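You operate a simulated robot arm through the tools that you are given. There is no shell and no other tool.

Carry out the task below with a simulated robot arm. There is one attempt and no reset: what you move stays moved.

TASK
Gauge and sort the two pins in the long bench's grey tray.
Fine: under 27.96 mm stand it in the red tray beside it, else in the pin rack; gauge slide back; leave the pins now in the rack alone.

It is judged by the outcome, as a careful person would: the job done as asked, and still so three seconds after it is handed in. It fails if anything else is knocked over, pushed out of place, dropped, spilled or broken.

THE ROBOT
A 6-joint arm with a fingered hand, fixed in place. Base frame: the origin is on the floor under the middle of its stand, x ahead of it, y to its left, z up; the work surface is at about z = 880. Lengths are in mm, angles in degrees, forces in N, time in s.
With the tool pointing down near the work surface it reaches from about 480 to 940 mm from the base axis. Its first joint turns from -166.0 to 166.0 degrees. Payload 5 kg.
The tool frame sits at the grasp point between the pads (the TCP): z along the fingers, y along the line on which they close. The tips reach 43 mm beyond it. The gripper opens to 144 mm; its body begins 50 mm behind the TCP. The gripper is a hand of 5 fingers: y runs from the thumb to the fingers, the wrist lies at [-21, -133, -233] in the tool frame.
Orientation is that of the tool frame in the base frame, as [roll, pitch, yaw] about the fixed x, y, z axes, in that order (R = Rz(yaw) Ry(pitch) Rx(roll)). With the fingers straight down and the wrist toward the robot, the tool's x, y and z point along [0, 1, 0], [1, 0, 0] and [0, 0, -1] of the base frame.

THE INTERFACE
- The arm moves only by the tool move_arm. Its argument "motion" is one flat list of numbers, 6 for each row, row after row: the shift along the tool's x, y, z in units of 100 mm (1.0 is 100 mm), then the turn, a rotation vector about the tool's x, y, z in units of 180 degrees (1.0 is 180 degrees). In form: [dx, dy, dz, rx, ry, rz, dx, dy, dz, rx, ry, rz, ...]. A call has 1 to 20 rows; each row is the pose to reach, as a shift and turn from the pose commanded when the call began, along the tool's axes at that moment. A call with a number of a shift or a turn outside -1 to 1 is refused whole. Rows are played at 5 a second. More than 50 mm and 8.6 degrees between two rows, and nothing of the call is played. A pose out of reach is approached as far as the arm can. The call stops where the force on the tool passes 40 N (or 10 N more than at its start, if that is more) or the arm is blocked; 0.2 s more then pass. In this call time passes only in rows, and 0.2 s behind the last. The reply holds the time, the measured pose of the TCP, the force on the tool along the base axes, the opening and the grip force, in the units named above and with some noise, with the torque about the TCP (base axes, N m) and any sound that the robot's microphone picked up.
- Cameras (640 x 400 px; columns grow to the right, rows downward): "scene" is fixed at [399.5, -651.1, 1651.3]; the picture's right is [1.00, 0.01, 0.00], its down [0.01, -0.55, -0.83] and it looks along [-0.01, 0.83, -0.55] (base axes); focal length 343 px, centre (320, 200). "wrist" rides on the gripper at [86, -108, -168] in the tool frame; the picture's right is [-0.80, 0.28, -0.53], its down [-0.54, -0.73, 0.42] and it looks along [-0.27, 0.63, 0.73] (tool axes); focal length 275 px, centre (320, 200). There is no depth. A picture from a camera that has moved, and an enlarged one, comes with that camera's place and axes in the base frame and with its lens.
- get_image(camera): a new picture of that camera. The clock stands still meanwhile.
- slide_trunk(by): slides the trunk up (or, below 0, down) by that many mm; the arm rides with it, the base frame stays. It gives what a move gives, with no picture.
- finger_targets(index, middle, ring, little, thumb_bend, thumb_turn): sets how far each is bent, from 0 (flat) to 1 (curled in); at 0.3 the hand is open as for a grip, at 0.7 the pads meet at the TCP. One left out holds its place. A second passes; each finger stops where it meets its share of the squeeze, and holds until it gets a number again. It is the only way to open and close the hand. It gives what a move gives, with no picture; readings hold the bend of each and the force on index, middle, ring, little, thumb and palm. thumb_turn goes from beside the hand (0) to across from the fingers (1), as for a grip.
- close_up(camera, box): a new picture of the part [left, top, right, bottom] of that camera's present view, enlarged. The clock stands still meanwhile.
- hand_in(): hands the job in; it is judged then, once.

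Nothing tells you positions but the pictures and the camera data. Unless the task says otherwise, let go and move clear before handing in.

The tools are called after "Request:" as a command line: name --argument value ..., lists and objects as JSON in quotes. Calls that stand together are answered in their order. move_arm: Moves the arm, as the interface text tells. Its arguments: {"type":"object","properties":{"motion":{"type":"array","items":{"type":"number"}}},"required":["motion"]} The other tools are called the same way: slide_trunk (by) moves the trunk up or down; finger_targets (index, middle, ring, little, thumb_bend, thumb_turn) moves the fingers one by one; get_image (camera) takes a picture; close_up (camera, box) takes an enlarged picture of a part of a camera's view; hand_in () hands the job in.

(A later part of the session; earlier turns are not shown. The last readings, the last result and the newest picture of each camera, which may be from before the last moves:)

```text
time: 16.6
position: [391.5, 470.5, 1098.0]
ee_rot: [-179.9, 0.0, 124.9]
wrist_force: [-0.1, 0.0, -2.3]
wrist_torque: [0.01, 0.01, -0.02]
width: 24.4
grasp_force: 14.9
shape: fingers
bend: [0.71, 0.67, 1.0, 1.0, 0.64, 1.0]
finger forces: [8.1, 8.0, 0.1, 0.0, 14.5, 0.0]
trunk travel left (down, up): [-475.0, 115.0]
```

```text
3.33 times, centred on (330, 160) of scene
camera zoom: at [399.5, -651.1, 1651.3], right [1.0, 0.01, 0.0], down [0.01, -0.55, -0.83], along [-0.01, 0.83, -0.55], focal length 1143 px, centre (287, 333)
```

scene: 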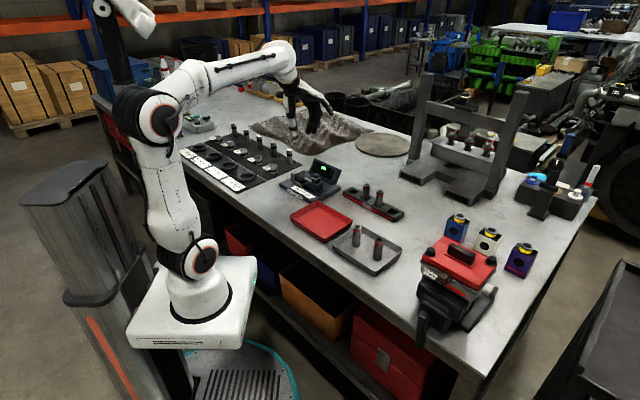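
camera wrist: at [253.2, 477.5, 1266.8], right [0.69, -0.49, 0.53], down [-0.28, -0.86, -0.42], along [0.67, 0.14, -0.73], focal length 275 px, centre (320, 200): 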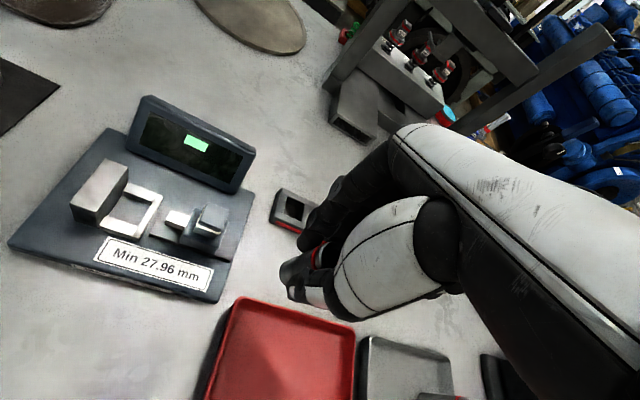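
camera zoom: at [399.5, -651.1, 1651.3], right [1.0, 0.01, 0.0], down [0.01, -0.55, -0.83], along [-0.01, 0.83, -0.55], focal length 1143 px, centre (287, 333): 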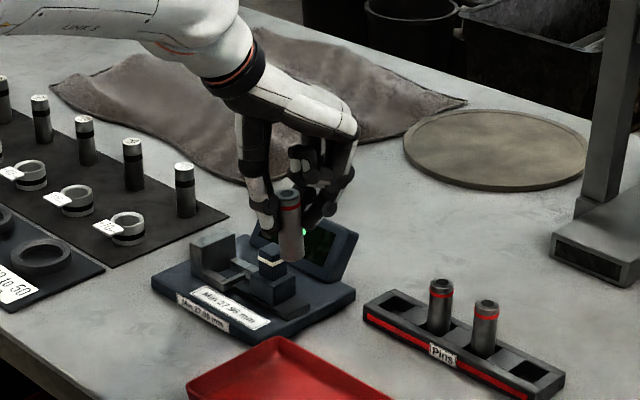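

I have a fine view of the gauge from here. Zooming in to measure the pocket precisely.

Request:
close_up --camera "wrist" --box '[60, 140, 240, 260]'

Request:
close_up --camera "wrist" --box '[60, 150, 170, 240]'

```text
3.33 times, centred on (150, 200) of wrist
camera zoom: at [253.2, 477.5, 1266.8], right [0.69, -0.49, 0.53], down [-0.28, -0.86, -0.42], along [0.67, 0.14, -0.73], focal length 918 px, centre (887, 200)
```

zoom: 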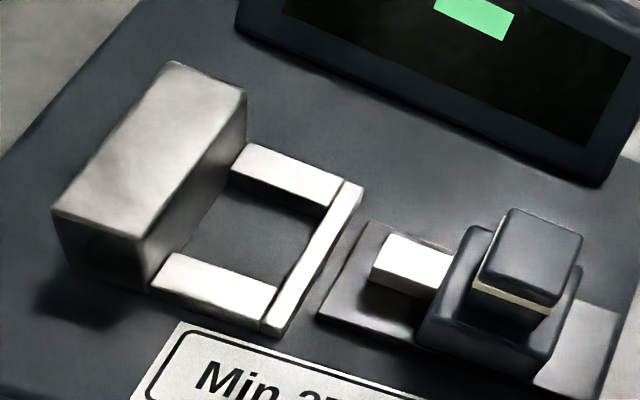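

```text
4.44 times, centred on (115, 195) of wrist
camera zoom: at [253.2, 477.5, 1266.8], right [0.69, -0.49, 0.53], down [-0.28, -0.86, -0.42], along [0.67, 0.14, -0.73], focal length 1224 px, centre (1231, 222)
```

zoom: 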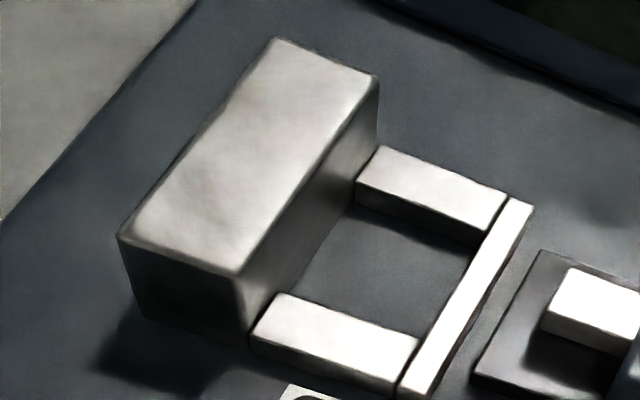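

From this view the pocket measures about 32 × 35 mm, centred near (311, 622), its frame top about z=912 and anvil top about 948. I'll carry the pin over it and stop with its foot just above the anvil height to check alignment.

Request:
move_arm --motion '[0.29, 0.036, 0, 0, 0, 0, 0.58, 0.072, 0, 0, 0, 0, 0.867, 0.11, 0, 0, 0, 0]'

Request:
move_arm --motion '[0.29, 0.036, 0, 0, 0, 0, 0.58, 0.072, 0, 0, 0, 0, 0.867, 0.11, 0, 0, 0, 0]'

Request:
move_arm --motion '[0, 0, 0.2, 0, 0, 0, 0, 0, 0.4, 0, 0, 0, 0, 0, 0.55, 0, 0, 0]'

Request:
get_image --camera "wrist"

Request:
close_up --camera "scene" --box '[280, 130, 360, 200]'

```text
time: 17.4
position: [352.4, 546.0, 1099.4]
ee_rot: [-179.9, -0.1, 124.9]
wrist_force: [0.0, -0.7, -1.9]
wrist_torque: [-0.04, 0.0, 0.0]
width: 24.4
grasp_force: 15.5
shape: fingers
bend: [0.71, 0.67, 1.0, 1.0, 0.64, 1.0]
finger forces: [8.1, 8.0, 0.0, 0.0, 14.5, 0.1]
trunk travel left (down, up): [-475.0, 115.0]
```

```text
time: 18.2
position: [311.1, 626.3, 1097.3]
ee_rot: [-179.9, 0.0, 124.9]
wrist_force: [0.3, -0.2, -2.4]
wrist_torque: [0.02, -0.01, 0.02]
width: 24.4
grasp_force: 15.2
shape: fingers
bend: [0.71, 0.67, 1.0, 1.0, 0.65, 1.0]
finger forces: [8.1, 8.0, 0.0, 0.0, 14.3, 0.0]
trunk travel left (down, up): [-475.0, 115.0]
```

```text
time: 19.0
position: [311.3, 624.8, 1042.6]
ee_rot: [-179.9, 0.0, 124.9]
wrist_force: [0.7, -0.5, -2.5]
wrist_torque: [0.01, -0.01, -0.01]
width: 24.2
grasp_force: 15.3
shape: fingers
bend: [0.71, 0.67, 1.0, 1.0, 0.65, 1.0]
finger forces: [8.1, 8.2, 0.0, 0.0, 14.3, 0.1]
trunk travel left (down, up): [-475.0, 115.0]
```

```text
taken
camera wrist: at [173.0, 631.5, 1211.3], right [0.69, -0.49, 0.53], down [-0.28, -0.86, -0.42], along [0.67, 0.14, -0.73], focal length 275 px, centre (320, 200)
```

wrist: 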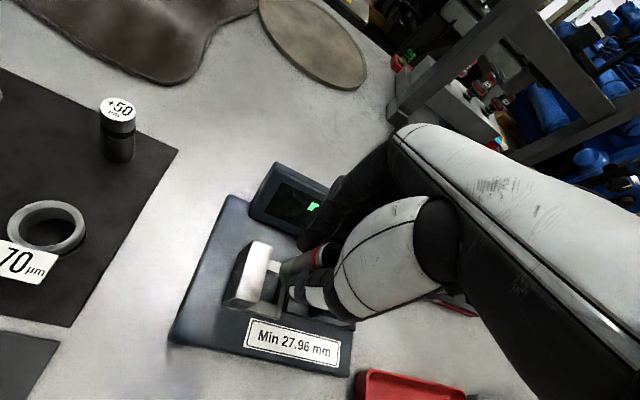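

```text
5.71 times, centred on (320, 165) of scene
camera zoom: at [399.5, -651.1, 1651.3], right [1.0, 0.01, 0.0], down [0.01, -0.55, -0.83], along [-0.01, 0.83, -0.55], focal length 1959 px, centre (320, 400)
```

zoom: 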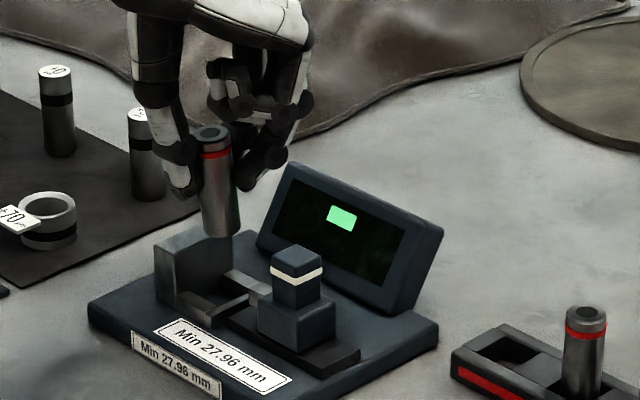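

The pin foot hovers above the pocket and leans about 3° toward +x. I'll tilt the hand 3.3° about base y to stand it upright, then compare foot and pocket.

Request:
move_arm --motion '[0, 0, 0, 0.0075, 0.0053, 0, 0, 0, 0, 0.015, 0.0105, 0]'

Request:
close_up --camera "wrist" --box '[210, 210, 350, 350]'

Request:
close_up --camera "scene" --box '[295, 145, 335, 190]'

```text
time: 19.6
position: [309.8, 624.6, 1043.2]
ee_rot: [-177.2, -1.9, 124.9]
wrist_force: [0.8, 0.3, -2.1]
wrist_torque: [0.04, -0.01, -0.01]
width: 23.8
grasp_force: 15.1
shape: fingers
bend: [0.71, 0.67, 1.0, 1.0, 0.65, 1.0]
finger forces: [8.2, 8.3, 0.0, 0.0, 14.3, 0.0]
trunk travel left (down, up): [-475.0, 115.0]
```

```text
2.86 times, centred on (280, 280) of wrist
camera zoom: at [182.2, 632.0, 1219.3], right [0.72, -0.49, 0.49], down [-0.31, -0.86, -0.41], along [0.62, 0.14, -0.77], focal length 786 px, centre (434, -29)
```

zoom: 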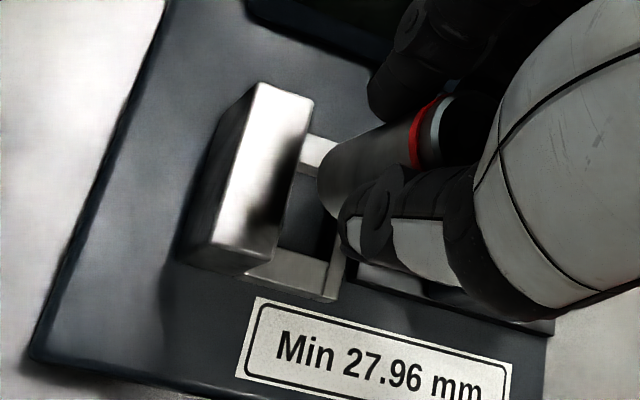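

```text
8.89 times, centred on (315, 168) of scene
camera zoom: at [399.5, -651.1, 1651.3], right [1.0, 0.01, 0.0], down [0.01, -0.55, -0.83], along [-0.01, 0.83, -0.55], focal length 3047 px, centre (364, 489)
```

zoom: 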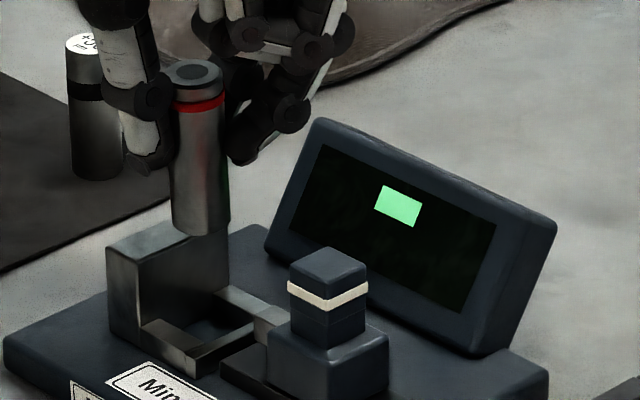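

In this grip the thumb would overlap the anvil's corner when lowered, so going on would risk a bump. A pinch with just index and thumb, offset toward +x of the tool, clears the anvil, so I'll take the pin back to its tray spot and regrip it that way.

Request:
move_arm --motion '[0.006, -0.009, -0.18, -0.005, -0.0035, 0, 0.012, -0.017, -0.37, -0.01, -0.007, 0, 0.018, -0.026, -0.549, -0.015, -0.0105, 0]'

Request:
move_arm --motion '[-0.29, -0.036, 0, 0, 0, 0, -0.58, -0.072, 0, 0, 0, 0, -0.867, -0.11, 0, 0, 0, 0]'

Request:
move_arm --motion '[-0.29, -0.036, 0, 0, 0, 0, -0.58, -0.072, 0, 0, 0, 0, -0.867, -0.11, 0, 0, 0, 0]'

Request:
move_arm --motion '[-0.29, -0.036, 0, 0, 0, 0, -0.58, -0.072, 0, 0, 0, 0, -0.86, -0.107, 0, 0, 0, 0]'

Request:
move_arm --motion '[-0.29, -0.036, 0, 0, 0, 0, -0.58, -0.072, 0, 0, 0, 0, -0.86, -0.107, 0, 0, 0, 0]'

Request:
move_arm --motion '[-0.29, -0.036, 0, 0, 0, 0, -0.58, -0.072, 0, 0, 0, 0, -0.86, -0.107, 0, 0, 0, 0]'

Request:
close_up --camera "wrist" --box '[190, 180, 370, 360]'

Request:
close_up --camera "scene" --box '[330, 150, 420, 270]'

```text
time: 20.4
position: [310.4, 625.3, 1097.4]
ee_rot: [-179.9, 0.1, 125.1]
wrist_force: [0.3, -0.2, -2.3]
wrist_torque: [0.02, 0.0, 0.0]
width: 24.2
grasp_force: 15.3
shape: fingers
bend: [0.71, 0.67, 1.0, 1.0, 0.65, 1.0]
finger forces: [8.3, 8.2, 0.0, 0.0, 14.4, 0.1]
trunk travel left (down, up): [-475.0, 115.0]
```

```text
time: 21.2
position: [349.5, 547.2, 1098.3]
ee_rot: [-179.9, -0.1, 125.0]
wrist_force: [-1.1, 0.0, -2.4]
wrist_torque: [0.0, -0.01, -0.03]
width: 24.2
grasp_force: 15.5
shape: fingers
bend: [0.71, 0.67, 1.0, 1.0, 0.65, 1.0]
finger forces: [8.1, 8.3, 0.1, 0.0, 14.3, 0.0]
trunk travel left (down, up): [-475.0, 115.0]
```

```text
time: 22.0
position: [389.9, 470.3, 1098.6]
ee_rot: [-179.9, 0.0, 125.0]
wrist_force: [-0.5, -0.3, -2.4]
wrist_torque: [-0.01, 0.0, -0.01]
width: 23.9
grasp_force: 14.8
shape: fingers
bend: [0.71, 0.67, 1.0, 1.0, 0.65, 1.0]
finger forces: [8.3, 8.3, 0.1, 0.1, 14.2, 0.1]
trunk travel left (down, up): [-475.0, 115.0]
```

```text
time: 22.8
position: [431.9, 396.0, 1099.7]
ee_rot: [-180.0, -0.1, 124.9]
wrist_force: [0.4, 0.4, -3.0]
wrist_torque: [0.0, 0.01, 0.01]
width: 24.2
grasp_force: 15.9
shape: fingers
bend: [0.71, 0.67, 1.0, 1.0, 0.65, 1.0]
finger forces: [8.3, 8.4, 0.1, 0.0, 14.2, 0.0]
trunk travel left (down, up): [-475.0, 115.0]
```

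```text
time: 23.6
position: [472.8, 316.8, 1099.3]
ee_rot: [179.9, 0.1, 125.0]
wrist_force: [0.4, 0.3, -2.3]
wrist_torque: [0.03, 0.02, -0.01]
width: 24.3
grasp_force: 15.4
shape: fingers
bend: [0.71, 0.67, 1.0, 1.0, 0.65, 1.0]
finger forces: [8.4, 8.4, 0.0, 0.0, 14.1, 0.0]
trunk travel left (down, up): [-475.0, 115.0]
```

```text
time: 24.4
position: [512.2, 241.5, 1098.4]
ee_rot: [-179.9, 0.0, 125.0]
wrist_force: [-0.5, 0.7, -3.1]
wrist_torque: [0.03, -0.01, 0.04]
width: 24.0
grasp_force: 15.4
shape: fingers
bend: [0.71, 0.67, 1.0, 1.0, 0.65, 1.0]
finger forces: [8.5, 8.6, 0.0, 0.0, 14.2, 0.0]
trunk travel left (down, up): [-475.0, 115.0]
```

```text
2.22 times, centred on (280, 270) of wrist
camera zoom: at [374.6, 247.8, 1266.3], right [0.69, -0.49, 0.53], down [-0.28, -0.86, -0.42], along [0.67, 0.14, -0.73], focal length 612 px, centre (409, 44)
```

zoom: 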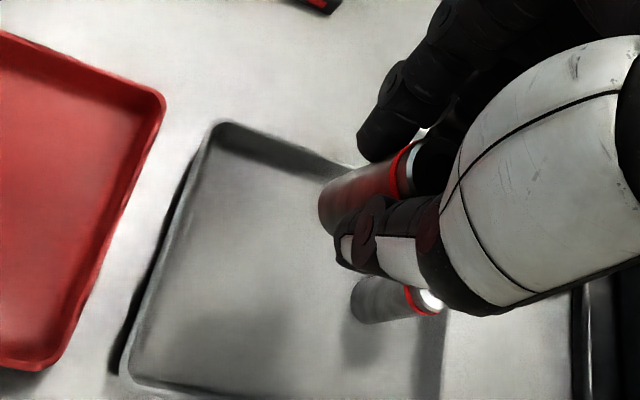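

```text
3.33 times, centred on (375, 210) of scene
camera zoom: at [399.5, -651.1, 1651.3], right [1.0, 0.01, 0.0], down [0.01, -0.55, -0.83], along [-0.01, 0.83, -0.55], focal length 1143 px, centre (137, 167)
```

zoom: 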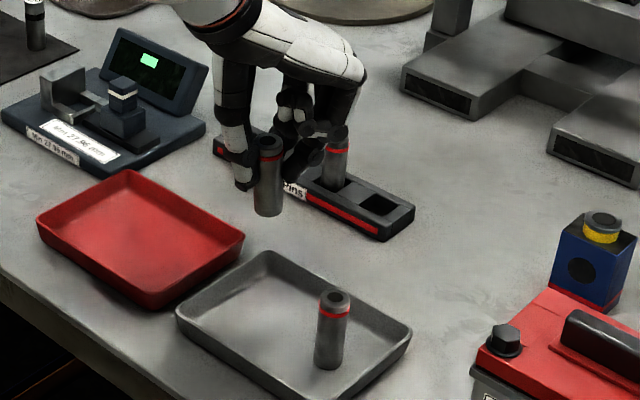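

Back above the tray spot with the pin. I'll come down, apply the small tilt, and set it on the tray floor.

Request:
move_arm --motion '[0, 0, 0.3, 0, 0, 0, 0, 0, 0.6, 0, 0, 0, 0, 0, 0.9, 0, 0, 0]'

Request:
move_arm --motion '[0, 0, 0.0, 0.0075, 0.0053, 0, 0, 0, 0.1, 0.015, 0.0105, 0, 0, 0, 0.25, 0.015, 0.0105, 0]'

Request:
close_up --camera "scene" --box '[330, 180, 410, 270]'

```text
time: 25.2
position: [515.3, 244.3, 1008.9]
ee_rot: [-179.9, -0.1, 124.9]
wrist_force: [0.1, -0.5, -2.1]
wrist_torque: [0.01, -0.02, 0.02]
width: 24.2
grasp_force: 15.4
shape: fingers
bend: [0.71, 0.67, 1.0, 1.0, 0.65, 1.0]
finger forces: [8.3, 8.8, 0.1, 0.1, 14.2, 0.0]
trunk travel left (down, up): [-475.0, 115.0]
```

```text
time: 26.0
position: [517.1, 242.1, 983.9]
ee_rot: [-177.2, -2.0, 124.9]
wrist_force: [0.6, -0.5, -2.1]
wrist_torque: [-0.01, 0.0, 0.03]
width: 24.3
grasp_force: 15.5
shape: fingers
bend: [0.71, 0.67, 1.0, 1.0, 0.65, 1.0]
finger forces: [8.4, 8.7, 0.0, 0.1, 14.0, 0.1]
trunk travel left (down, up): [-475.0, 115.0]
```

```text
4.44 times, centred on (370, 225) of scene
camera zoom: at [399.5, -651.1, 1651.3], right [1.0, 0.01, 0.0], down [0.01, -0.55, -0.83], along [-0.01, 0.83, -0.55], focal length 1524 px, centre (98, 89)
```

zoom: 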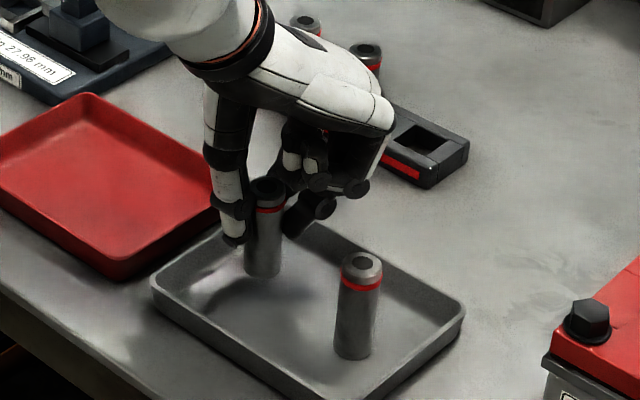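

The pin is upright about 17 mm above the tray floor. Lowering slowly.

Request:
move_arm --motion '[0, 0, 0.05, 0, 0, 0, 0, 0, 0.1, 0, 0, 0, 0, 0, 0.14, 0, 0, 0]'

Request:
close_up --camera "scene" --box '[330, 180, 410, 270]'

```text
time: 26.8
position: [514.1, 241.6, 969.4]
ee_rot: [-177.2, -1.9, 124.9]
wrist_force: [0.8, -0.1, -1.6]
wrist_torque: [0.0, 0.0, 0.02]
width: 24.1
grasp_force: 15.5
shape: fingers
bend: [0.71, 0.67, 1.0, 1.0, 0.65, 1.0]
finger forces: [8.5, 8.7, 0.0, 0.1, 14.0, 0.1]
trunk travel left (down, up): [-475.0, 115.0]
```

```text
4.44 times, centred on (370, 225) of scene
camera zoom: at [399.5, -651.1, 1651.3], right [1.0, 0.01, 0.0], down [0.01, -0.55, -0.83], along [-0.01, 0.83, -0.55], focal length 1524 px, centre (98, 89)
```

zoom: 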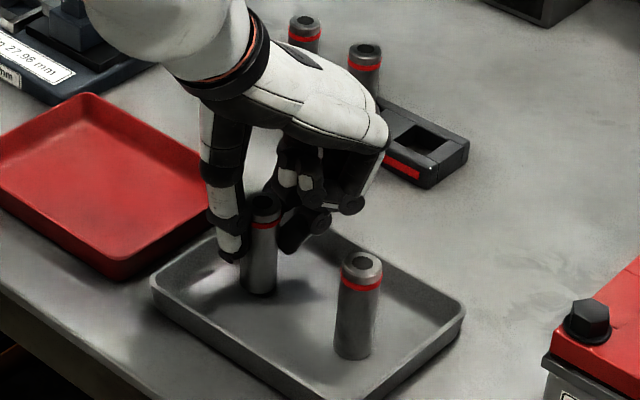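

Request:
move_arm --motion '[0, 0, 0.02, 0, 0, 0, 0, 0, 0.035, 0, 0, 0]'

Request:
close_up --camera "scene" --box '[345, 205, 385, 250]'

```text
time: 27.4
position: [512.4, 241.5, 965.9]
ee_rot: [-177.4, -2.0, 124.9]
wrist_force: [-0.4, -0.3, -2.3]
wrist_torque: [-0.02, 0.01, -0.02]
width: 24.2
grasp_force: 15.7
shape: fingers
bend: [0.71, 0.67, 1.0, 1.0, 0.65, 1.0]
finger forces: [8.4, 8.8, 0.0, 0.1, 14.0, 0.0]
trunk travel left (down, up): [-475.0, 115.0]
```

```text
8.89 times, centred on (365, 228) of scene
camera zoom: at [399.5, -651.1, 1651.3], right [1.0, 0.01, 0.0], down [0.01, -0.55, -0.83], along [-0.01, 0.83, -0.55], focal length 3047 px, centre (-80, -44)
```

zoom: 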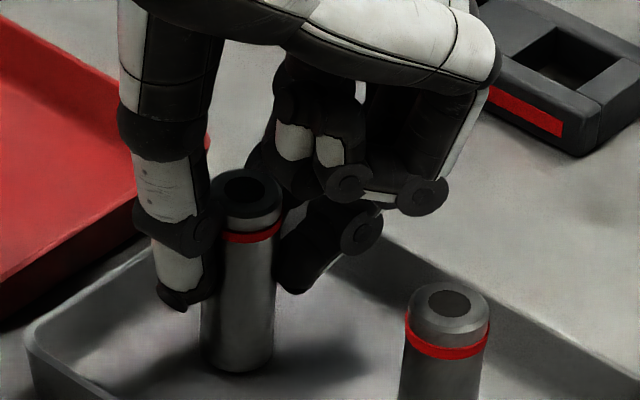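

Weight still hangs from the hand, so it is not yet touching. Small steps further.

Request:
move_arm --motion '[0, 0, 0.02, 0, 0, 0]'

Request:
move_arm --motion '[0, 0, 0.015, 0, 0, 0]'

```text
time: 27.8
position: [511.4, 242.0, 963.3]
ee_rot: [-177.2, -1.9, 125.0]
wrist_force: [0.4, 1.1, 0.9]
wrist_torque: [-0.04, -0.02, 0.04]
width: 23.8
grasp_force: 16.4
shape: fingers
bend: [0.71, 0.67, 1.0, 1.0, 0.65, 1.0]
finger forces: [8.6, 9.5, 0.0, 0.1, 14.2, 0.1]
trunk travel left (down, up): [-475.0, 115.0]
```

```text
time: 28.2
position: [510.8, 241.8, 964.8]
ee_rot: [-177.4, -1.9, 125.0]
wrist_force: [1.2, 0.2, 7.6]
wrist_torque: [-0.07, 0.02, 0.02]
width: 23.9
grasp_force: 17.9
shape: fingers
bend: [0.71, 0.67, 1.0, 1.0, 0.65, 1.0]
finger forces: [9.4, 10.6, 0.0, 0.0, 15.0, 0.0]
trunk travel left (down, up): [-475.0, 115.0]
```

The pin has touched down (force now upward). Releasing gently.

Request:
finger_targets --index 0.6 --middle 0.57 --thumb_bend 0.57

Request:
close_up --camera "scene" --box '[340, 200, 400, 260]'

Request:
close_up --camera "wrist" --box '[240, 180, 440, 360]'

```text
time: 29.2
position: [511.0, 241.2, 961.7]
ee_rot: [-177.2, -2.0, 124.9]
wrist_force: [0.1, 0.2, 0.1]
wrist_torque: [-0.01, 0.04, 0.03]
width: 48.9
grasp_force: 0.0
shape: fingers
bend: [0.6, 0.56, 1.0, 1.0, 0.56, 1.0]
finger forces: [0.0, 0.0, 0.0, 0.1, 0.0, 0.0]
trunk travel left (down, up): [-475.0, 115.0]
```

```text
6.67 times, centred on (370, 230) of scene
camera zoom: at [399.5, -651.1, 1651.3], right [1.0, 0.01, 0.0], down [0.01, -0.55, -0.83], along [-0.01, 0.83, -0.55], focal length 2285 px, centre (-13, 0)
```

zoom: 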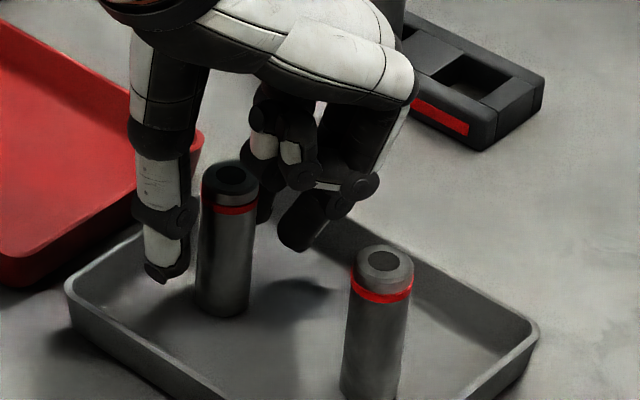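

```text
2.22 times, centred on (340, 270) of wrist
camera zoom: at [382.4, 249.0, 1138.5], right [0.72, -0.49, 0.49], down [-0.31, -0.86, -0.41], along [0.62, 0.14, -0.77], focal length 612 px, centre (276, 44)
```

zoom: 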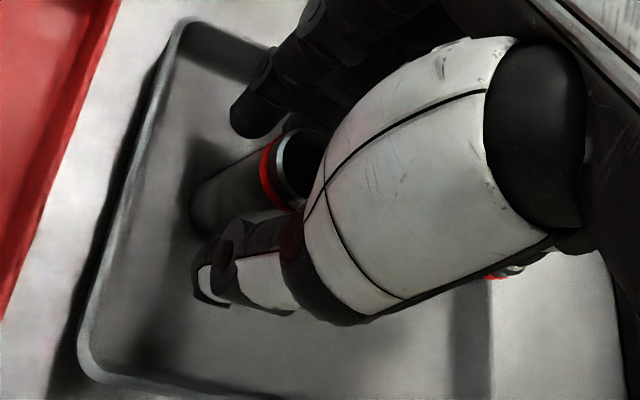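

The pin stands upright and free in the tray. Now I'll untilt the hand and shift it so the pin sits on the thumb–index line, with the middle finger held open.

Request:
finger_targets --index 0.55 --middle 0.48 --thumb_bend 0.55

Request:
move_arm --motion '[-0.03, -0.02, 0, -0.0075, -0.0053, 0, -0.065, -0.043, 0, -0.015, -0.0105, 0]'

Request:
close_up --camera "scene" --box '[340, 200, 400, 260]'

Request:
close_up --camera "wrist" --box '[240, 180, 440, 360]'

```text
time: 30.2
position: [511.1, 242.9, 962.0]
ee_rot: [-177.3, -1.9, 124.9]
wrist_force: [-0.5, 0.7, -0.1]
wrist_torque: [0.01, -0.01, 0.0]
width: 59.7
grasp_force: 0.0
shape: fingers
bend: [0.55, 0.48, 1.0, 1.0, 0.55, 1.0]
finger forces: [0.0, 0.0, 0.0, 0.1, 0.1, 0.0]
trunk travel left (down, up): [-475.0, 115.0]
```

```text
time: 30.8
position: [512.2, 234.5, 963.0]
ee_rot: [179.9, 0.0, 124.9]
wrist_force: [-0.2, -0.6, 0.4]
wrist_torque: [0.0, -0.05, 0.06]
width: 59.5
grasp_force: 0.1
shape: fingers
bend: [0.55, 0.48, 1.0, 1.0, 0.55, 1.0]
finger forces: [0.1, 0.1, 0.0, 0.0, 0.1, 0.0]
trunk travel left (down, up): [-475.0, 115.0]
```

```text
6.67 times, centred on (370, 230) of scene
camera zoom: at [399.5, -651.1, 1651.3], right [1.0, 0.01, 0.0], down [0.01, -0.55, -0.83], along [-0.01, 0.83, -0.55], focal length 2285 px, centre (-13, 0)
```

zoom: 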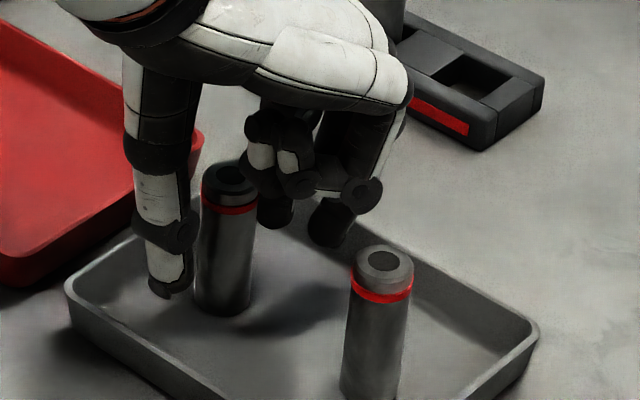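

```text
2.22 times, centred on (340, 270) of wrist
camera zoom: at [373.3, 240.0, 1131.4], right [0.69, -0.49, 0.53], down [-0.28, -0.86, -0.42], along [0.67, 0.14, -0.73], focal length 612 px, centre (276, 44)
```

zoom: 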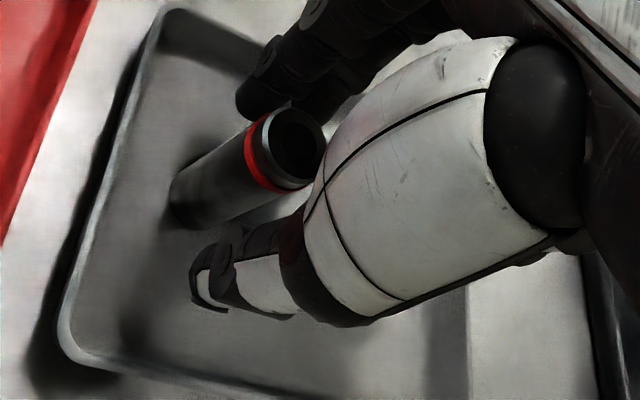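

The pin now lies on the thumb–index line (tool x≈+5). Closing index and thumb in two steps.

Request:
finger_targets --index 0.63 --thumb_bend 0.62

Request:
finger_targets --index 0.75 --thumb_bend 0.75

Request:
close_up --camera "scene" --box '[340, 200, 400, 260]'

Request:
close_up --camera "wrist" --box '[240, 180, 440, 360]'

```text
time: 31.8
position: [511.2, 234.0, 962.1]
ee_rot: [180.0, 0.1, 125.0]
wrist_force: [0.0, 0.2, -0.7]
wrist_torque: [-0.02, 0.0, -0.01]
width: 35.0
grasp_force: 0.2
shape: fingers
bend: [0.62, 0.48, 1.0, 1.0, 0.62, 1.0]
finger forces: [0.7, 0.0, 0.0, 0.1, 0.1, 0.0]
trunk travel left (down, up): [-475.0, 115.0]
```

```text
time: 32.8
position: [512.3, 233.2, 964.0]
ee_rot: [180.0, 0.0, 125.0]
wrist_force: [0.2, -0.3, 0.2]
wrist_torque: [-0.01, 0.03, 0.01]
width: 28.1
grasp_force: 12.4
shape: fingers
bend: [0.61, 0.48, 1.0, 1.0, 0.68, 1.0]
finger forces: [12.9, 0.1, 0.0, 0.0, 12.7, 0.0]
trunk travel left (down, up): [-475.0, 115.0]
```

```text
6.67 times, centred on (370, 230) of scene
camera zoom: at [399.5, -651.1, 1651.3], right [1.0, 0.01, 0.0], down [0.01, -0.55, -0.83], along [-0.01, 0.83, -0.55], focal length 2285 px, centre (-13, 0)
```

zoom: 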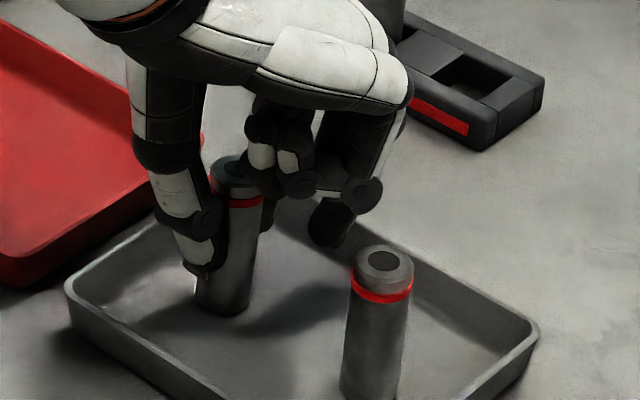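

```text
2.22 times, centred on (340, 270) of wrist
camera zoom: at [373.4, 240.2, 1131.4], right [0.69, -0.49, 0.53], down [-0.28, -0.86, -0.42], along [0.67, 0.14, -0.73], focal length 612 px, centre (276, 44)
```

zoom: 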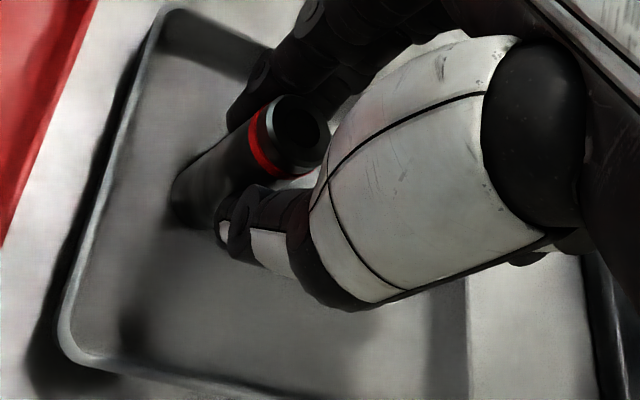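

The pinch came out uneven (thumb bent more, pin leaning). I'll reopen slightly, shift the hand 6 mm toward the fingers side, and pinch again.

Request:
finger_targets --index 0.55 --thumb_bend 0.57

Request:
move_arm --motion '[0, 0.06, 0, 0, 0, 0]'

Request:
finger_targets --index 0.63 --thumb_bend 0.63

Request:
close_up --camera "scene" --box '[340, 200, 400, 260]'

```text
time: 33.8
position: [512.4, 232.8, 963.3]
ee_rot: [180.0, 0.0, 125.0]
wrist_force: [1.1, 0.8, -0.2]
wrist_torque: [0.0, 0.01, 0.03]
width: 58.0
grasp_force: 0.1
shape: fingers
bend: [0.55, 0.48, 1.0, 1.0, 0.56, 1.0]
finger forces: [0.1, 0.1, 0.1, 0.0, 0.1, 0.0]
trunk travel left (down, up): [-475.0, 115.0]
```

```text
time: 34.2
position: [516.4, 238.0, 962.2]
ee_rot: [-180.0, 0.0, 125.1]
wrist_force: [0.0, 0.4, 0.6]
wrist_torque: [0.01, -0.02, -0.03]
width: 58.1
grasp_force: 0.2
shape: fingers
bend: [0.55, 0.48, 1.0, 1.0, 0.56, 1.0]
finger forces: [0.0, 0.0, 0.0, 0.1, 0.0, 0.1]
trunk travel left (down, up): [-475.0, 115.0]
```

```text
time: 35.2
position: [517.4, 236.5, 961.8]
ee_rot: [-180.0, 0.1, 124.9]
wrist_force: [-0.3, -0.6, -0.2]
wrist_torque: [0.03, 0.05, -0.03]
width: 33.1
grasp_force: 0.2
shape: fingers
bend: [0.63, 0.48, 1.0, 1.0, 0.63, 1.0]
finger forces: [0.0, 0.1, 0.0, 0.0, 0.7, 0.0]
trunk travel left (down, up): [-475.0, 115.0]
```

```text
6.67 times, centred on (370, 230) of scene
camera zoom: at [399.5, -651.1, 1651.3], right [1.0, 0.01, 0.0], down [0.01, -0.55, -0.83], along [-0.01, 0.83, -0.55], focal length 2285 px, centre (-13, 0)
```

zoom: 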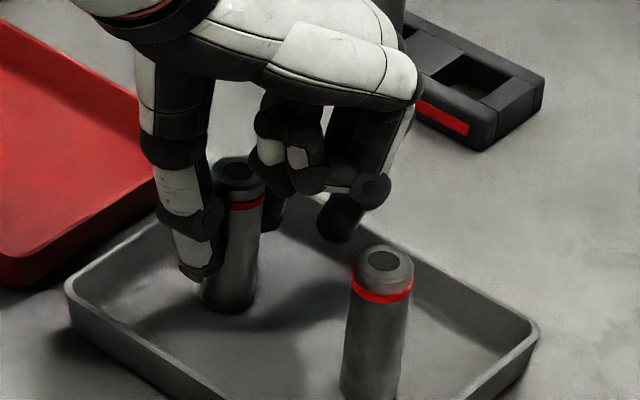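

Both are now nearly even at 0.63. Closing to full grip.

Request:
finger_targets --index 0.75 --thumb_bend 0.75

Request:
close_up --camera "scene" --box '[340, 200, 400, 260]'

Request:
close_up --camera "wrist" --box '[240, 180, 440, 360]'

```text
time: 36.2
position: [516.6, 237.0, 962.3]
ee_rot: [180.0, 0.1, 125.0]
wrist_force: [0.0, -1.1, -0.4]
wrist_torque: [0.01, 0.03, -0.03]
width: 28.1
grasp_force: 13.2
shape: fingers
bend: [0.61, 0.48, 1.0, 1.0, 0.68, 1.0]
finger forces: [12.8, 0.0, 0.1, 0.0, 13.2, 0.0]
trunk travel left (down, up): [-475.0, 115.0]
```

```text
6.67 times, centred on (370, 230) of scene
camera zoom: at [399.5, -651.1, 1651.3], right [1.0, 0.01, 0.0], down [0.01, -0.55, -0.83], along [-0.01, 0.83, -0.55], focal length 2285 px, centre (-13, 0)
```

zoom: 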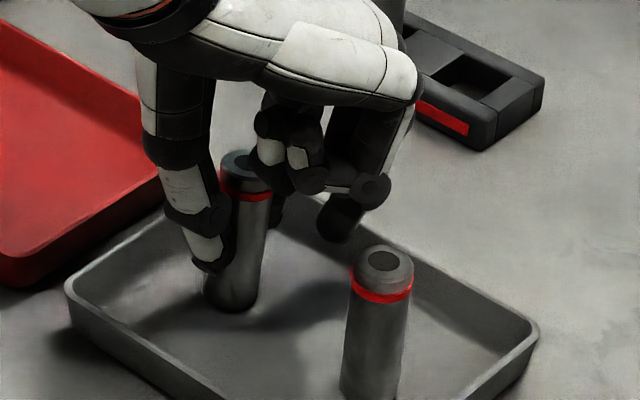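

```text
2.22 times, centred on (340, 270) of wrist
camera zoom: at [378.2, 243.9, 1130.9], right [0.69, -0.49, 0.53], down [-0.28, -0.86, -0.42], along [0.67, 0.14, -0.73], focal length 612 px, centre (276, 44)
```

zoom: 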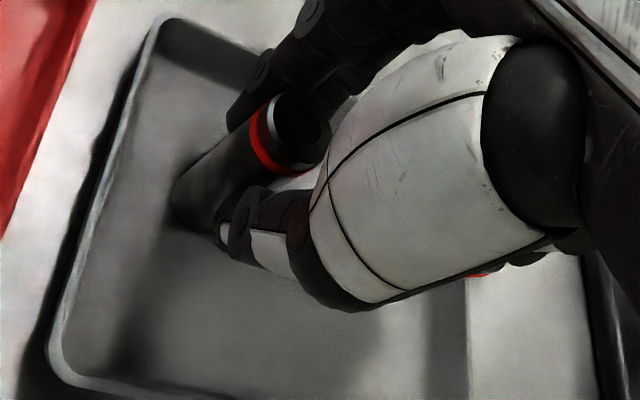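

Same uneven outcome: the index yields while the thumb pushes. I'll reopen, shift 9 mm further toward the fingers side, place the index first, and then bring the thumb to it.

Request:
finger_targets --index 0.56 --thumb_bend 0.52

Request:
move_arm --motion '[0, 0.085, 0, 0, 0, 0]'

Request:
finger_targets --index 0.65

Request:
close_up --camera "scene" --box '[340, 200, 400, 260]'

Request:
close_up --camera "wrist" --box '[240, 180, 440, 360]'

```text
time: 37.2
position: [516.5, 236.8, 963.0]
ee_rot: [180.0, 0.0, 125.0]
wrist_force: [0.3, -0.1, 0.6]
wrist_torque: [-0.04, 0.01, 0.0]
width: 63.3
grasp_force: 0.1
shape: fingers
bend: [0.56, 0.48, 1.0, 1.0, 0.52, 1.0]
finger forces: [0.0, 0.1, 0.1, 0.1, 0.0, 0.1]
trunk travel left (down, up): [-475.0, 115.0]
```

```text
time: 37.6
position: [523.7, 242.2, 962.0]
ee_rot: [-179.9, 0.0, 124.9]
wrist_force: [-0.8, -0.2, -0.2]
wrist_torque: [-0.04, 0.01, -0.02]
width: 63.4
grasp_force: 0.1
shape: fingers
bend: [0.56, 0.48, 1.0, 1.0, 0.52, 1.0]
finger forces: [0.1, 0.0, 0.1, 0.0, 0.0, 0.0]
trunk travel left (down, up): [-475.0, 115.0]
```

```text
time: 38.6
position: [523.1, 241.6, 962.0]
ee_rot: [-179.9, 0.0, 125.0]
wrist_force: [-1.2, 0.7, 0.2]
wrist_torque: [-0.01, -0.03, -0.02]
width: 47.8
grasp_force: 0.2
shape: fingers
bend: [0.65, 0.48, 1.0, 1.0, 0.52, 1.0]
finger forces: [0.0, 0.0, 0.1, 0.0, 0.0, 0.0]
trunk travel left (down, up): [-475.0, 115.0]
```

```text
6.67 times, centred on (370, 230) of scene
camera zoom: at [399.5, -651.1, 1651.3], right [1.0, 0.01, 0.0], down [0.01, -0.55, -0.83], along [-0.01, 0.83, -0.55], focal length 2285 px, centre (-13, 0)
```

zoom: 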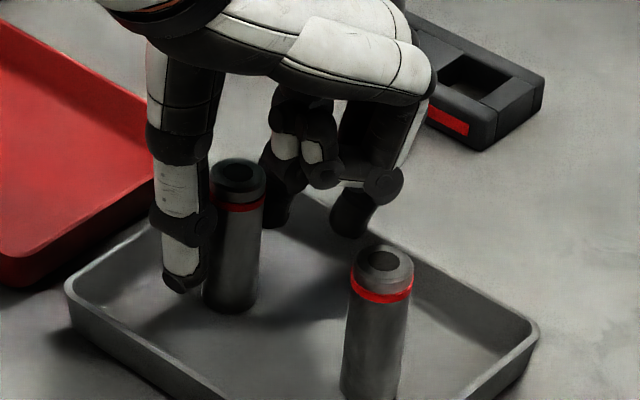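

```text
2.22 times, centred on (340, 270) of wrist
camera zoom: at [385.2, 248.7, 1130.6], right [0.69, -0.49, 0.53], down [-0.28, -0.86, -0.42], along [0.67, 0.14, -0.73], focal length 612 px, centre (276, 44)
```

zoom: 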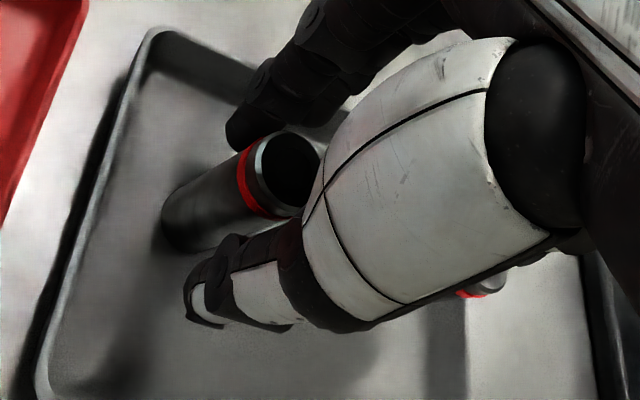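

The pin is upright with the index just beside it. Bringing the thumb in.

Request:
finger_targets --thumb_bend 0.62

Request:
finger_targets --index 0.7 --thumb_bend 0.645

Request:
close_up --camera "scene" --box '[340, 200, 400, 260]'

Request:
close_up --camera "wrist" --box '[240, 180, 440, 360]'

```text
time: 39.6
position: [524.2, 242.5, 962.3]
ee_rot: [-180.0, 0.0, 125.0]
wrist_force: [-0.9, 0.4, 0.7]
wrist_torque: [-0.01, 0.02, -0.06]
width: 32.4
grasp_force: 0.3
shape: fingers
bend: [0.64, 0.48, 1.0, 1.0, 0.61, 1.0]
finger forces: [0.7, 0.0, 0.0, 0.0, 1.1, 0.0]
trunk travel left (down, up): [-475.0, 115.0]
```

```text
time: 40.6
position: [523.9, 242.2, 962.7]
ee_rot: [179.9, 0.0, 125.0]
wrist_force: [0.1, 0.0, 0.5]
wrist_torque: [0.01, 0.0, 0.02]
width: 30.0
grasp_force: 3.7
shape: fingers
bend: [0.66, 0.48, 1.0, 1.0, 0.61, 1.0]
finger forces: [4.1, 0.0, 0.1, 0.0, 4.1, 0.0]
trunk travel left (down, up): [-475.0, 115.0]
```

```text
6.67 times, centred on (370, 230) of scene
camera zoom: at [399.5, -651.1, 1651.3], right [1.0, 0.01, 0.0], down [0.01, -0.55, -0.83], along [-0.01, 0.83, -0.55], focal length 2285 px, centre (-13, 0)
```

zoom: 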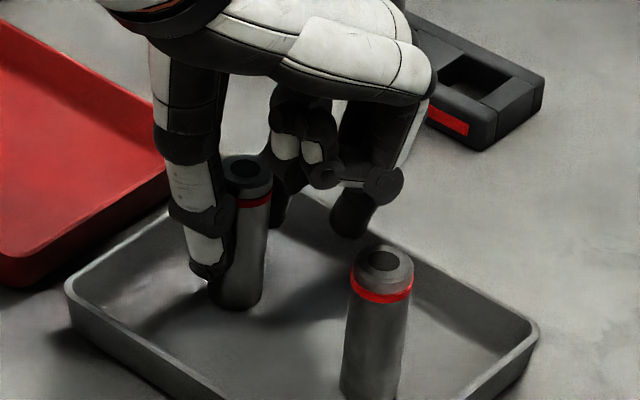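

```text
2.22 times, centred on (340, 270) of wrist
camera zoom: at [385.3, 248.7, 1130.5], right [0.69, -0.49, 0.53], down [-0.28, -0.86, -0.42], along [0.67, 0.14, -0.73], focal length 612 px, centre (276, 44)
```

zoom: 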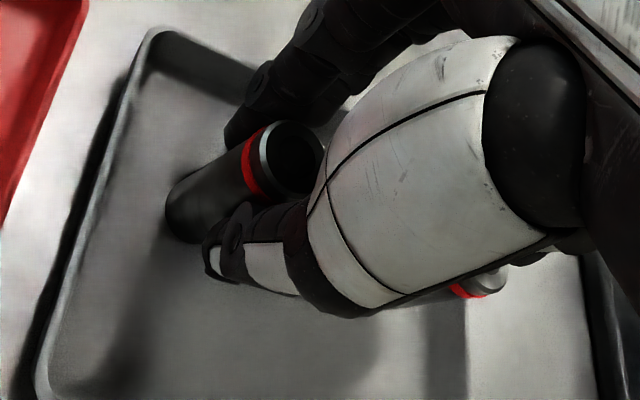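

Even and nearly upright, at 4 N. I'll add squeeze a bit at a time.

Request:
finger_targets --index 0.74 --thumb_bend 0.67

Request:
close_up --camera "scene" --box '[340, 200, 400, 260]'

```text
time: 41.6
position: [523.1, 242.6, 962.3]
ee_rot: [-180.0, -0.1, 124.9]
wrist_force: [-0.2, 0.6, 0.2]
wrist_torque: [-0.01, 0.0, 0.02]
width: 28.7
grasp_force: 10.1
shape: fingers
bend: [0.72, 0.48, 1.0, 1.0, 0.62, 1.0]
finger forces: [10.0, 0.0, 0.1, 0.1, 10.2, 0.0]
trunk travel left (down, up): [-475.0, 115.0]
```

```text
6.67 times, centred on (370, 230) of scene
camera zoom: at [399.5, -651.1, 1651.3], right [1.0, 0.01, 0.0], down [0.01, -0.55, -0.83], along [-0.01, 0.83, -0.55], focal length 2285 px, centre (-13, 0)
```

zoom: 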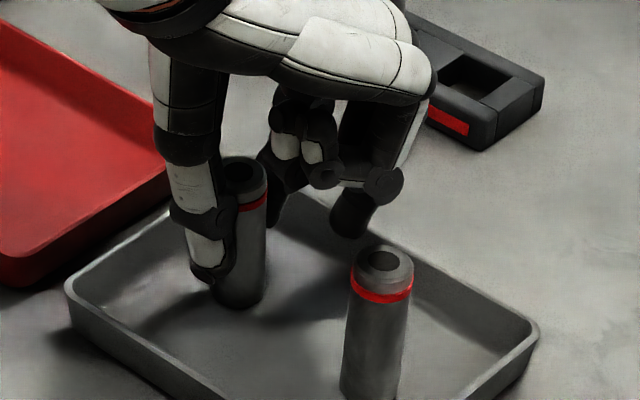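

Grip is 10 N and the pin is within about 1° of upright. Lifting to check.

Request:
move_arm --motion '[0, 0, -0.1, 0, 0, 0, 0, 0, -0.25, 0, 0, 0, 0, 0, -0.45, 0, 0, 0]'

Request:
close_up --camera "scene" --box '[345, 195, 395, 245]'

Request:
close_up --camera "wrist" --box '[270, 200, 370, 300]'

```text
time: 42.4
position: [522.6, 242.7, 1008.9]
ee_rot: [-179.9, 0.1, 125.0]
wrist_force: [-0.2, -0.2, -2.8]
wrist_torque: [0.01, -0.04, 0.02]
width: 28.5
grasp_force: 9.4
shape: fingers
bend: [0.72, 0.48, 1.0, 1.0, 0.62, 1.0]
finger forces: [9.9, 0.1, 0.0, 0.0, 10.3, 0.0]
trunk travel left (down, up): [-475.0, 115.0]
```

```text
8.00 times, centred on (370, 220) of scene
camera zoom: at [399.5, -651.1, 1651.3], right [1.0, 0.01, 0.0], down [0.01, -0.55, -0.83], along [-0.01, 0.83, -0.55], focal length 2742 px, centre (-80, 40)
```

zoom: 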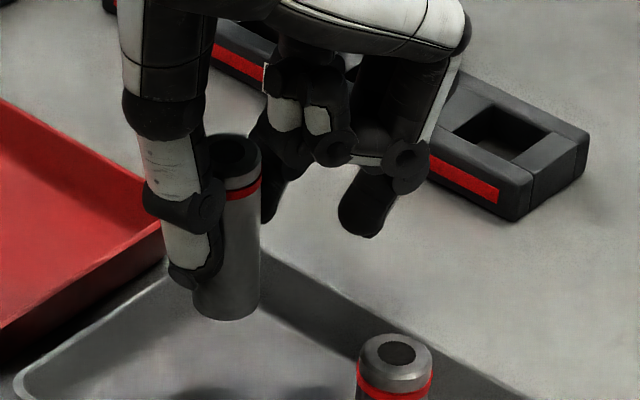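

```text
4.00 times, centred on (320, 250) of wrist
camera zoom: at [384.4, 249.3, 1177.7], right [0.69, -0.49, 0.53], down [-0.28, -0.86, -0.42], along [0.67, 0.14, -0.73], focal length 1101 px, centre (320, 0)
```

zoom: 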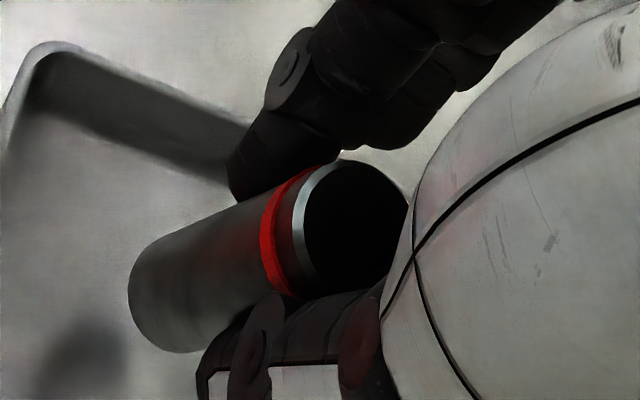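

The pinch holds well (lean about 2°). I'll raise it and carry it back to the gauge.

Request:
move_arm --motion '[0, 0, -0.3, 0, 0, 0, 0, 0, -0.6, 0, 0, 0, 0, 0, -0.9, 0, 0, 0]'

Request:
move_arm --motion '[0.29, 0.034, 0, 0, 0, 0, 0.58, 0.068, 0, 0, 0, 0, 0.857, 0.102, 0, 0, 0, 0]'

Request:
move_arm --motion '[0.29, 0.034, 0, 0, 0, 0, 0.58, 0.068, 0, 0, 0, 0, 0.857, 0.102, 0, 0, 0, 0]'

Request:
move_arm --motion '[0.29, 0.034, 0, 0, 0, 0, 0.58, 0.068, 0, 0, 0, 0, 0.857, 0.102, 0, 0, 0, 0]'

Request:
move_arm --motion '[0.29, 0.034, 0, 0, 0, 0, 0.58, 0.068, 0, 0, 0, 0, 0.857, 0.102, 0, 0, 0, 0]'

Request:
move_arm --motion '[0.29, 0.034, 0, 0, 0, 0, 0.58, 0.068, 0, 0, 0, 0, 0.857, 0.102, 0, 0, 0, 0]'

Request:
move_arm --motion '[0, 0, 0.2, 0.0064, 0, 0, 0, 0, 0.4, 0.0128, 0, 0, 0, 0, 0.55, 0.0128, 0, 0]'

Request:
close_up --camera "wrist" --box '[210, 200, 350, 340]'

Request:
close_up --camera "scene" --box '[295, 145, 335, 190]'

```text
time: 43.2
position: [523.4, 239.4, 1098.4]
ee_rot: [-179.9, -0.1, 124.9]
wrist_force: [-0.1, -0.1, -2.9]
wrist_torque: [0.01, -0.06, 0.04]
width: 28.4
grasp_force: 10.3
shape: fingers
bend: [0.72, 0.48, 1.0, 1.0, 0.62, 1.0]
finger forces: [10.1, 0.0, 0.0, 0.1, 10.4, 0.0]
trunk travel left (down, up): [-475.0, 115.0]
```

```text
time: 44.0
position: [482.8, 318.8, 1097.0]
ee_rot: [-179.9, -0.1, 124.9]
wrist_force: [-0.3, 0.1, -2.5]
wrist_torque: [0.0, 0.02, 0.0]
width: 28.6
grasp_force: 10.1
shape: fingers
bend: [0.72, 0.48, 1.0, 1.0, 0.62, 1.0]
finger forces: [10.2, 0.0, 0.1, 0.1, 10.3, 0.1]
trunk travel left (down, up): [-475.0, 115.0]
```

```text
time: 44.8
position: [441.4, 393.9, 1098.2]
ee_rot: [-179.9, 0.0, 125.0]
wrist_force: [1.1, 0.1, -1.7]
wrist_torque: [0.03, -0.04, -0.01]
width: 28.5
grasp_force: 10.2
shape: fingers
bend: [0.72, 0.48, 1.0, 1.0, 0.62, 1.0]
finger forces: [10.1, 0.0, 0.1, 0.0, 10.4, 0.0]
trunk travel left (down, up): [-475.0, 115.0]
```

```text
time: 45.6
position: [398.8, 472.1, 1096.4]
ee_rot: [-179.9, -0.1, 124.8]
wrist_force: [-0.1, -0.5, -1.7]
wrist_torque: [0.05, -0.02, 0.02]
width: 28.2
grasp_force: 10.6
shape: fingers
bend: [0.72, 0.48, 1.0, 1.0, 0.62, 1.0]
finger forces: [10.1, 0.0, 0.0, 0.1, 10.4, 0.1]
trunk travel left (down, up): [-475.0, 115.0]
```

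```text
time: 46.4
position: [359.7, 549.0, 1097.1]
ee_rot: [-179.9, 0.0, 124.9]
wrist_force: [-0.1, -0.3, -2.3]
wrist_torque: [0.01, 0.0, -0.01]
width: 28.4
grasp_force: 10.5
shape: fingers
bend: [0.72, 0.48, 1.0, 1.0, 0.62, 1.0]
finger forces: [10.2, 0.0, 0.0, 0.1, 10.3, 0.0]
trunk travel left (down, up): [-475.0, 115.0]
```

```text
time: 47.2
position: [319.4, 623.1, 1097.4]
ee_rot: [-179.9, 0.0, 124.9]
wrist_force: [0.4, 0.0, -2.5]
wrist_torque: [0.02, -0.03, -0.01]
width: 28.1
grasp_force: 10.5
shape: fingers
bend: [0.72, 0.48, 1.0, 1.0, 0.62, 1.0]
finger forces: [10.2, 0.0, 0.0, 0.0, 10.5, 0.0]
trunk travel left (down, up): [-475.0, 115.0]
```

```text
time: 48.0
position: [321.3, 622.6, 1041.7]
ee_rot: [-177.7, 0.0, 125.0]
wrist_force: [0.5, -0.5, -2.3]
wrist_torque: [0.01, 0.0, 0.03]
width: 28.3
grasp_force: 10.0
shape: fingers
bend: [0.72, 0.48, 1.0, 1.0, 0.62, 1.0]
finger forces: [10.3, 0.0, 0.0, 0.0, 10.5, 0.0]
trunk travel left (down, up): [-475.0, 115.0]
```

```text
2.86 times, centred on (280, 270) of wrist
camera zoom: at [187.9, 632.6, 1215.0], right [0.71, -0.48, 0.52], down [-0.3, -0.87, -0.39], along [0.64, 0.12, -0.76], focal length 786 px, centre (434, 0)
```

zoom: 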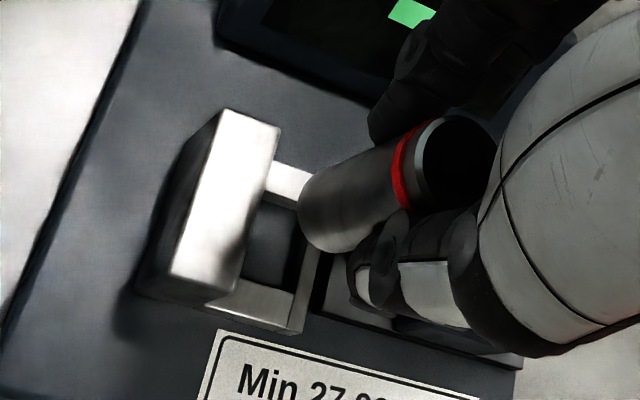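

```text
8.89 times, centred on (315, 168) of scene
camera zoom: at [399.5, -651.1, 1651.3], right [1.0, 0.01, 0.0], down [0.01, -0.55, -0.83], along [-0.01, 0.83, -0.55], focal length 3047 px, centre (364, 489)
```

zoom: 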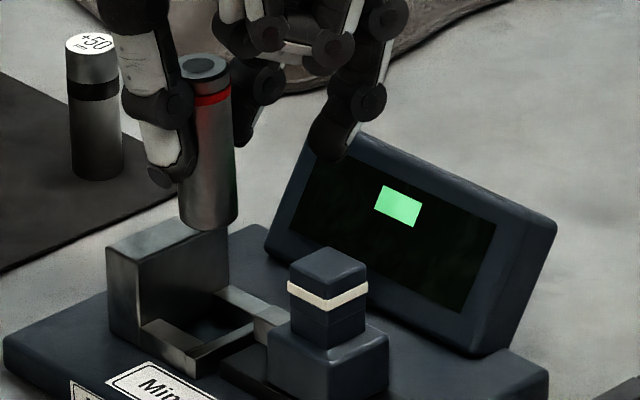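

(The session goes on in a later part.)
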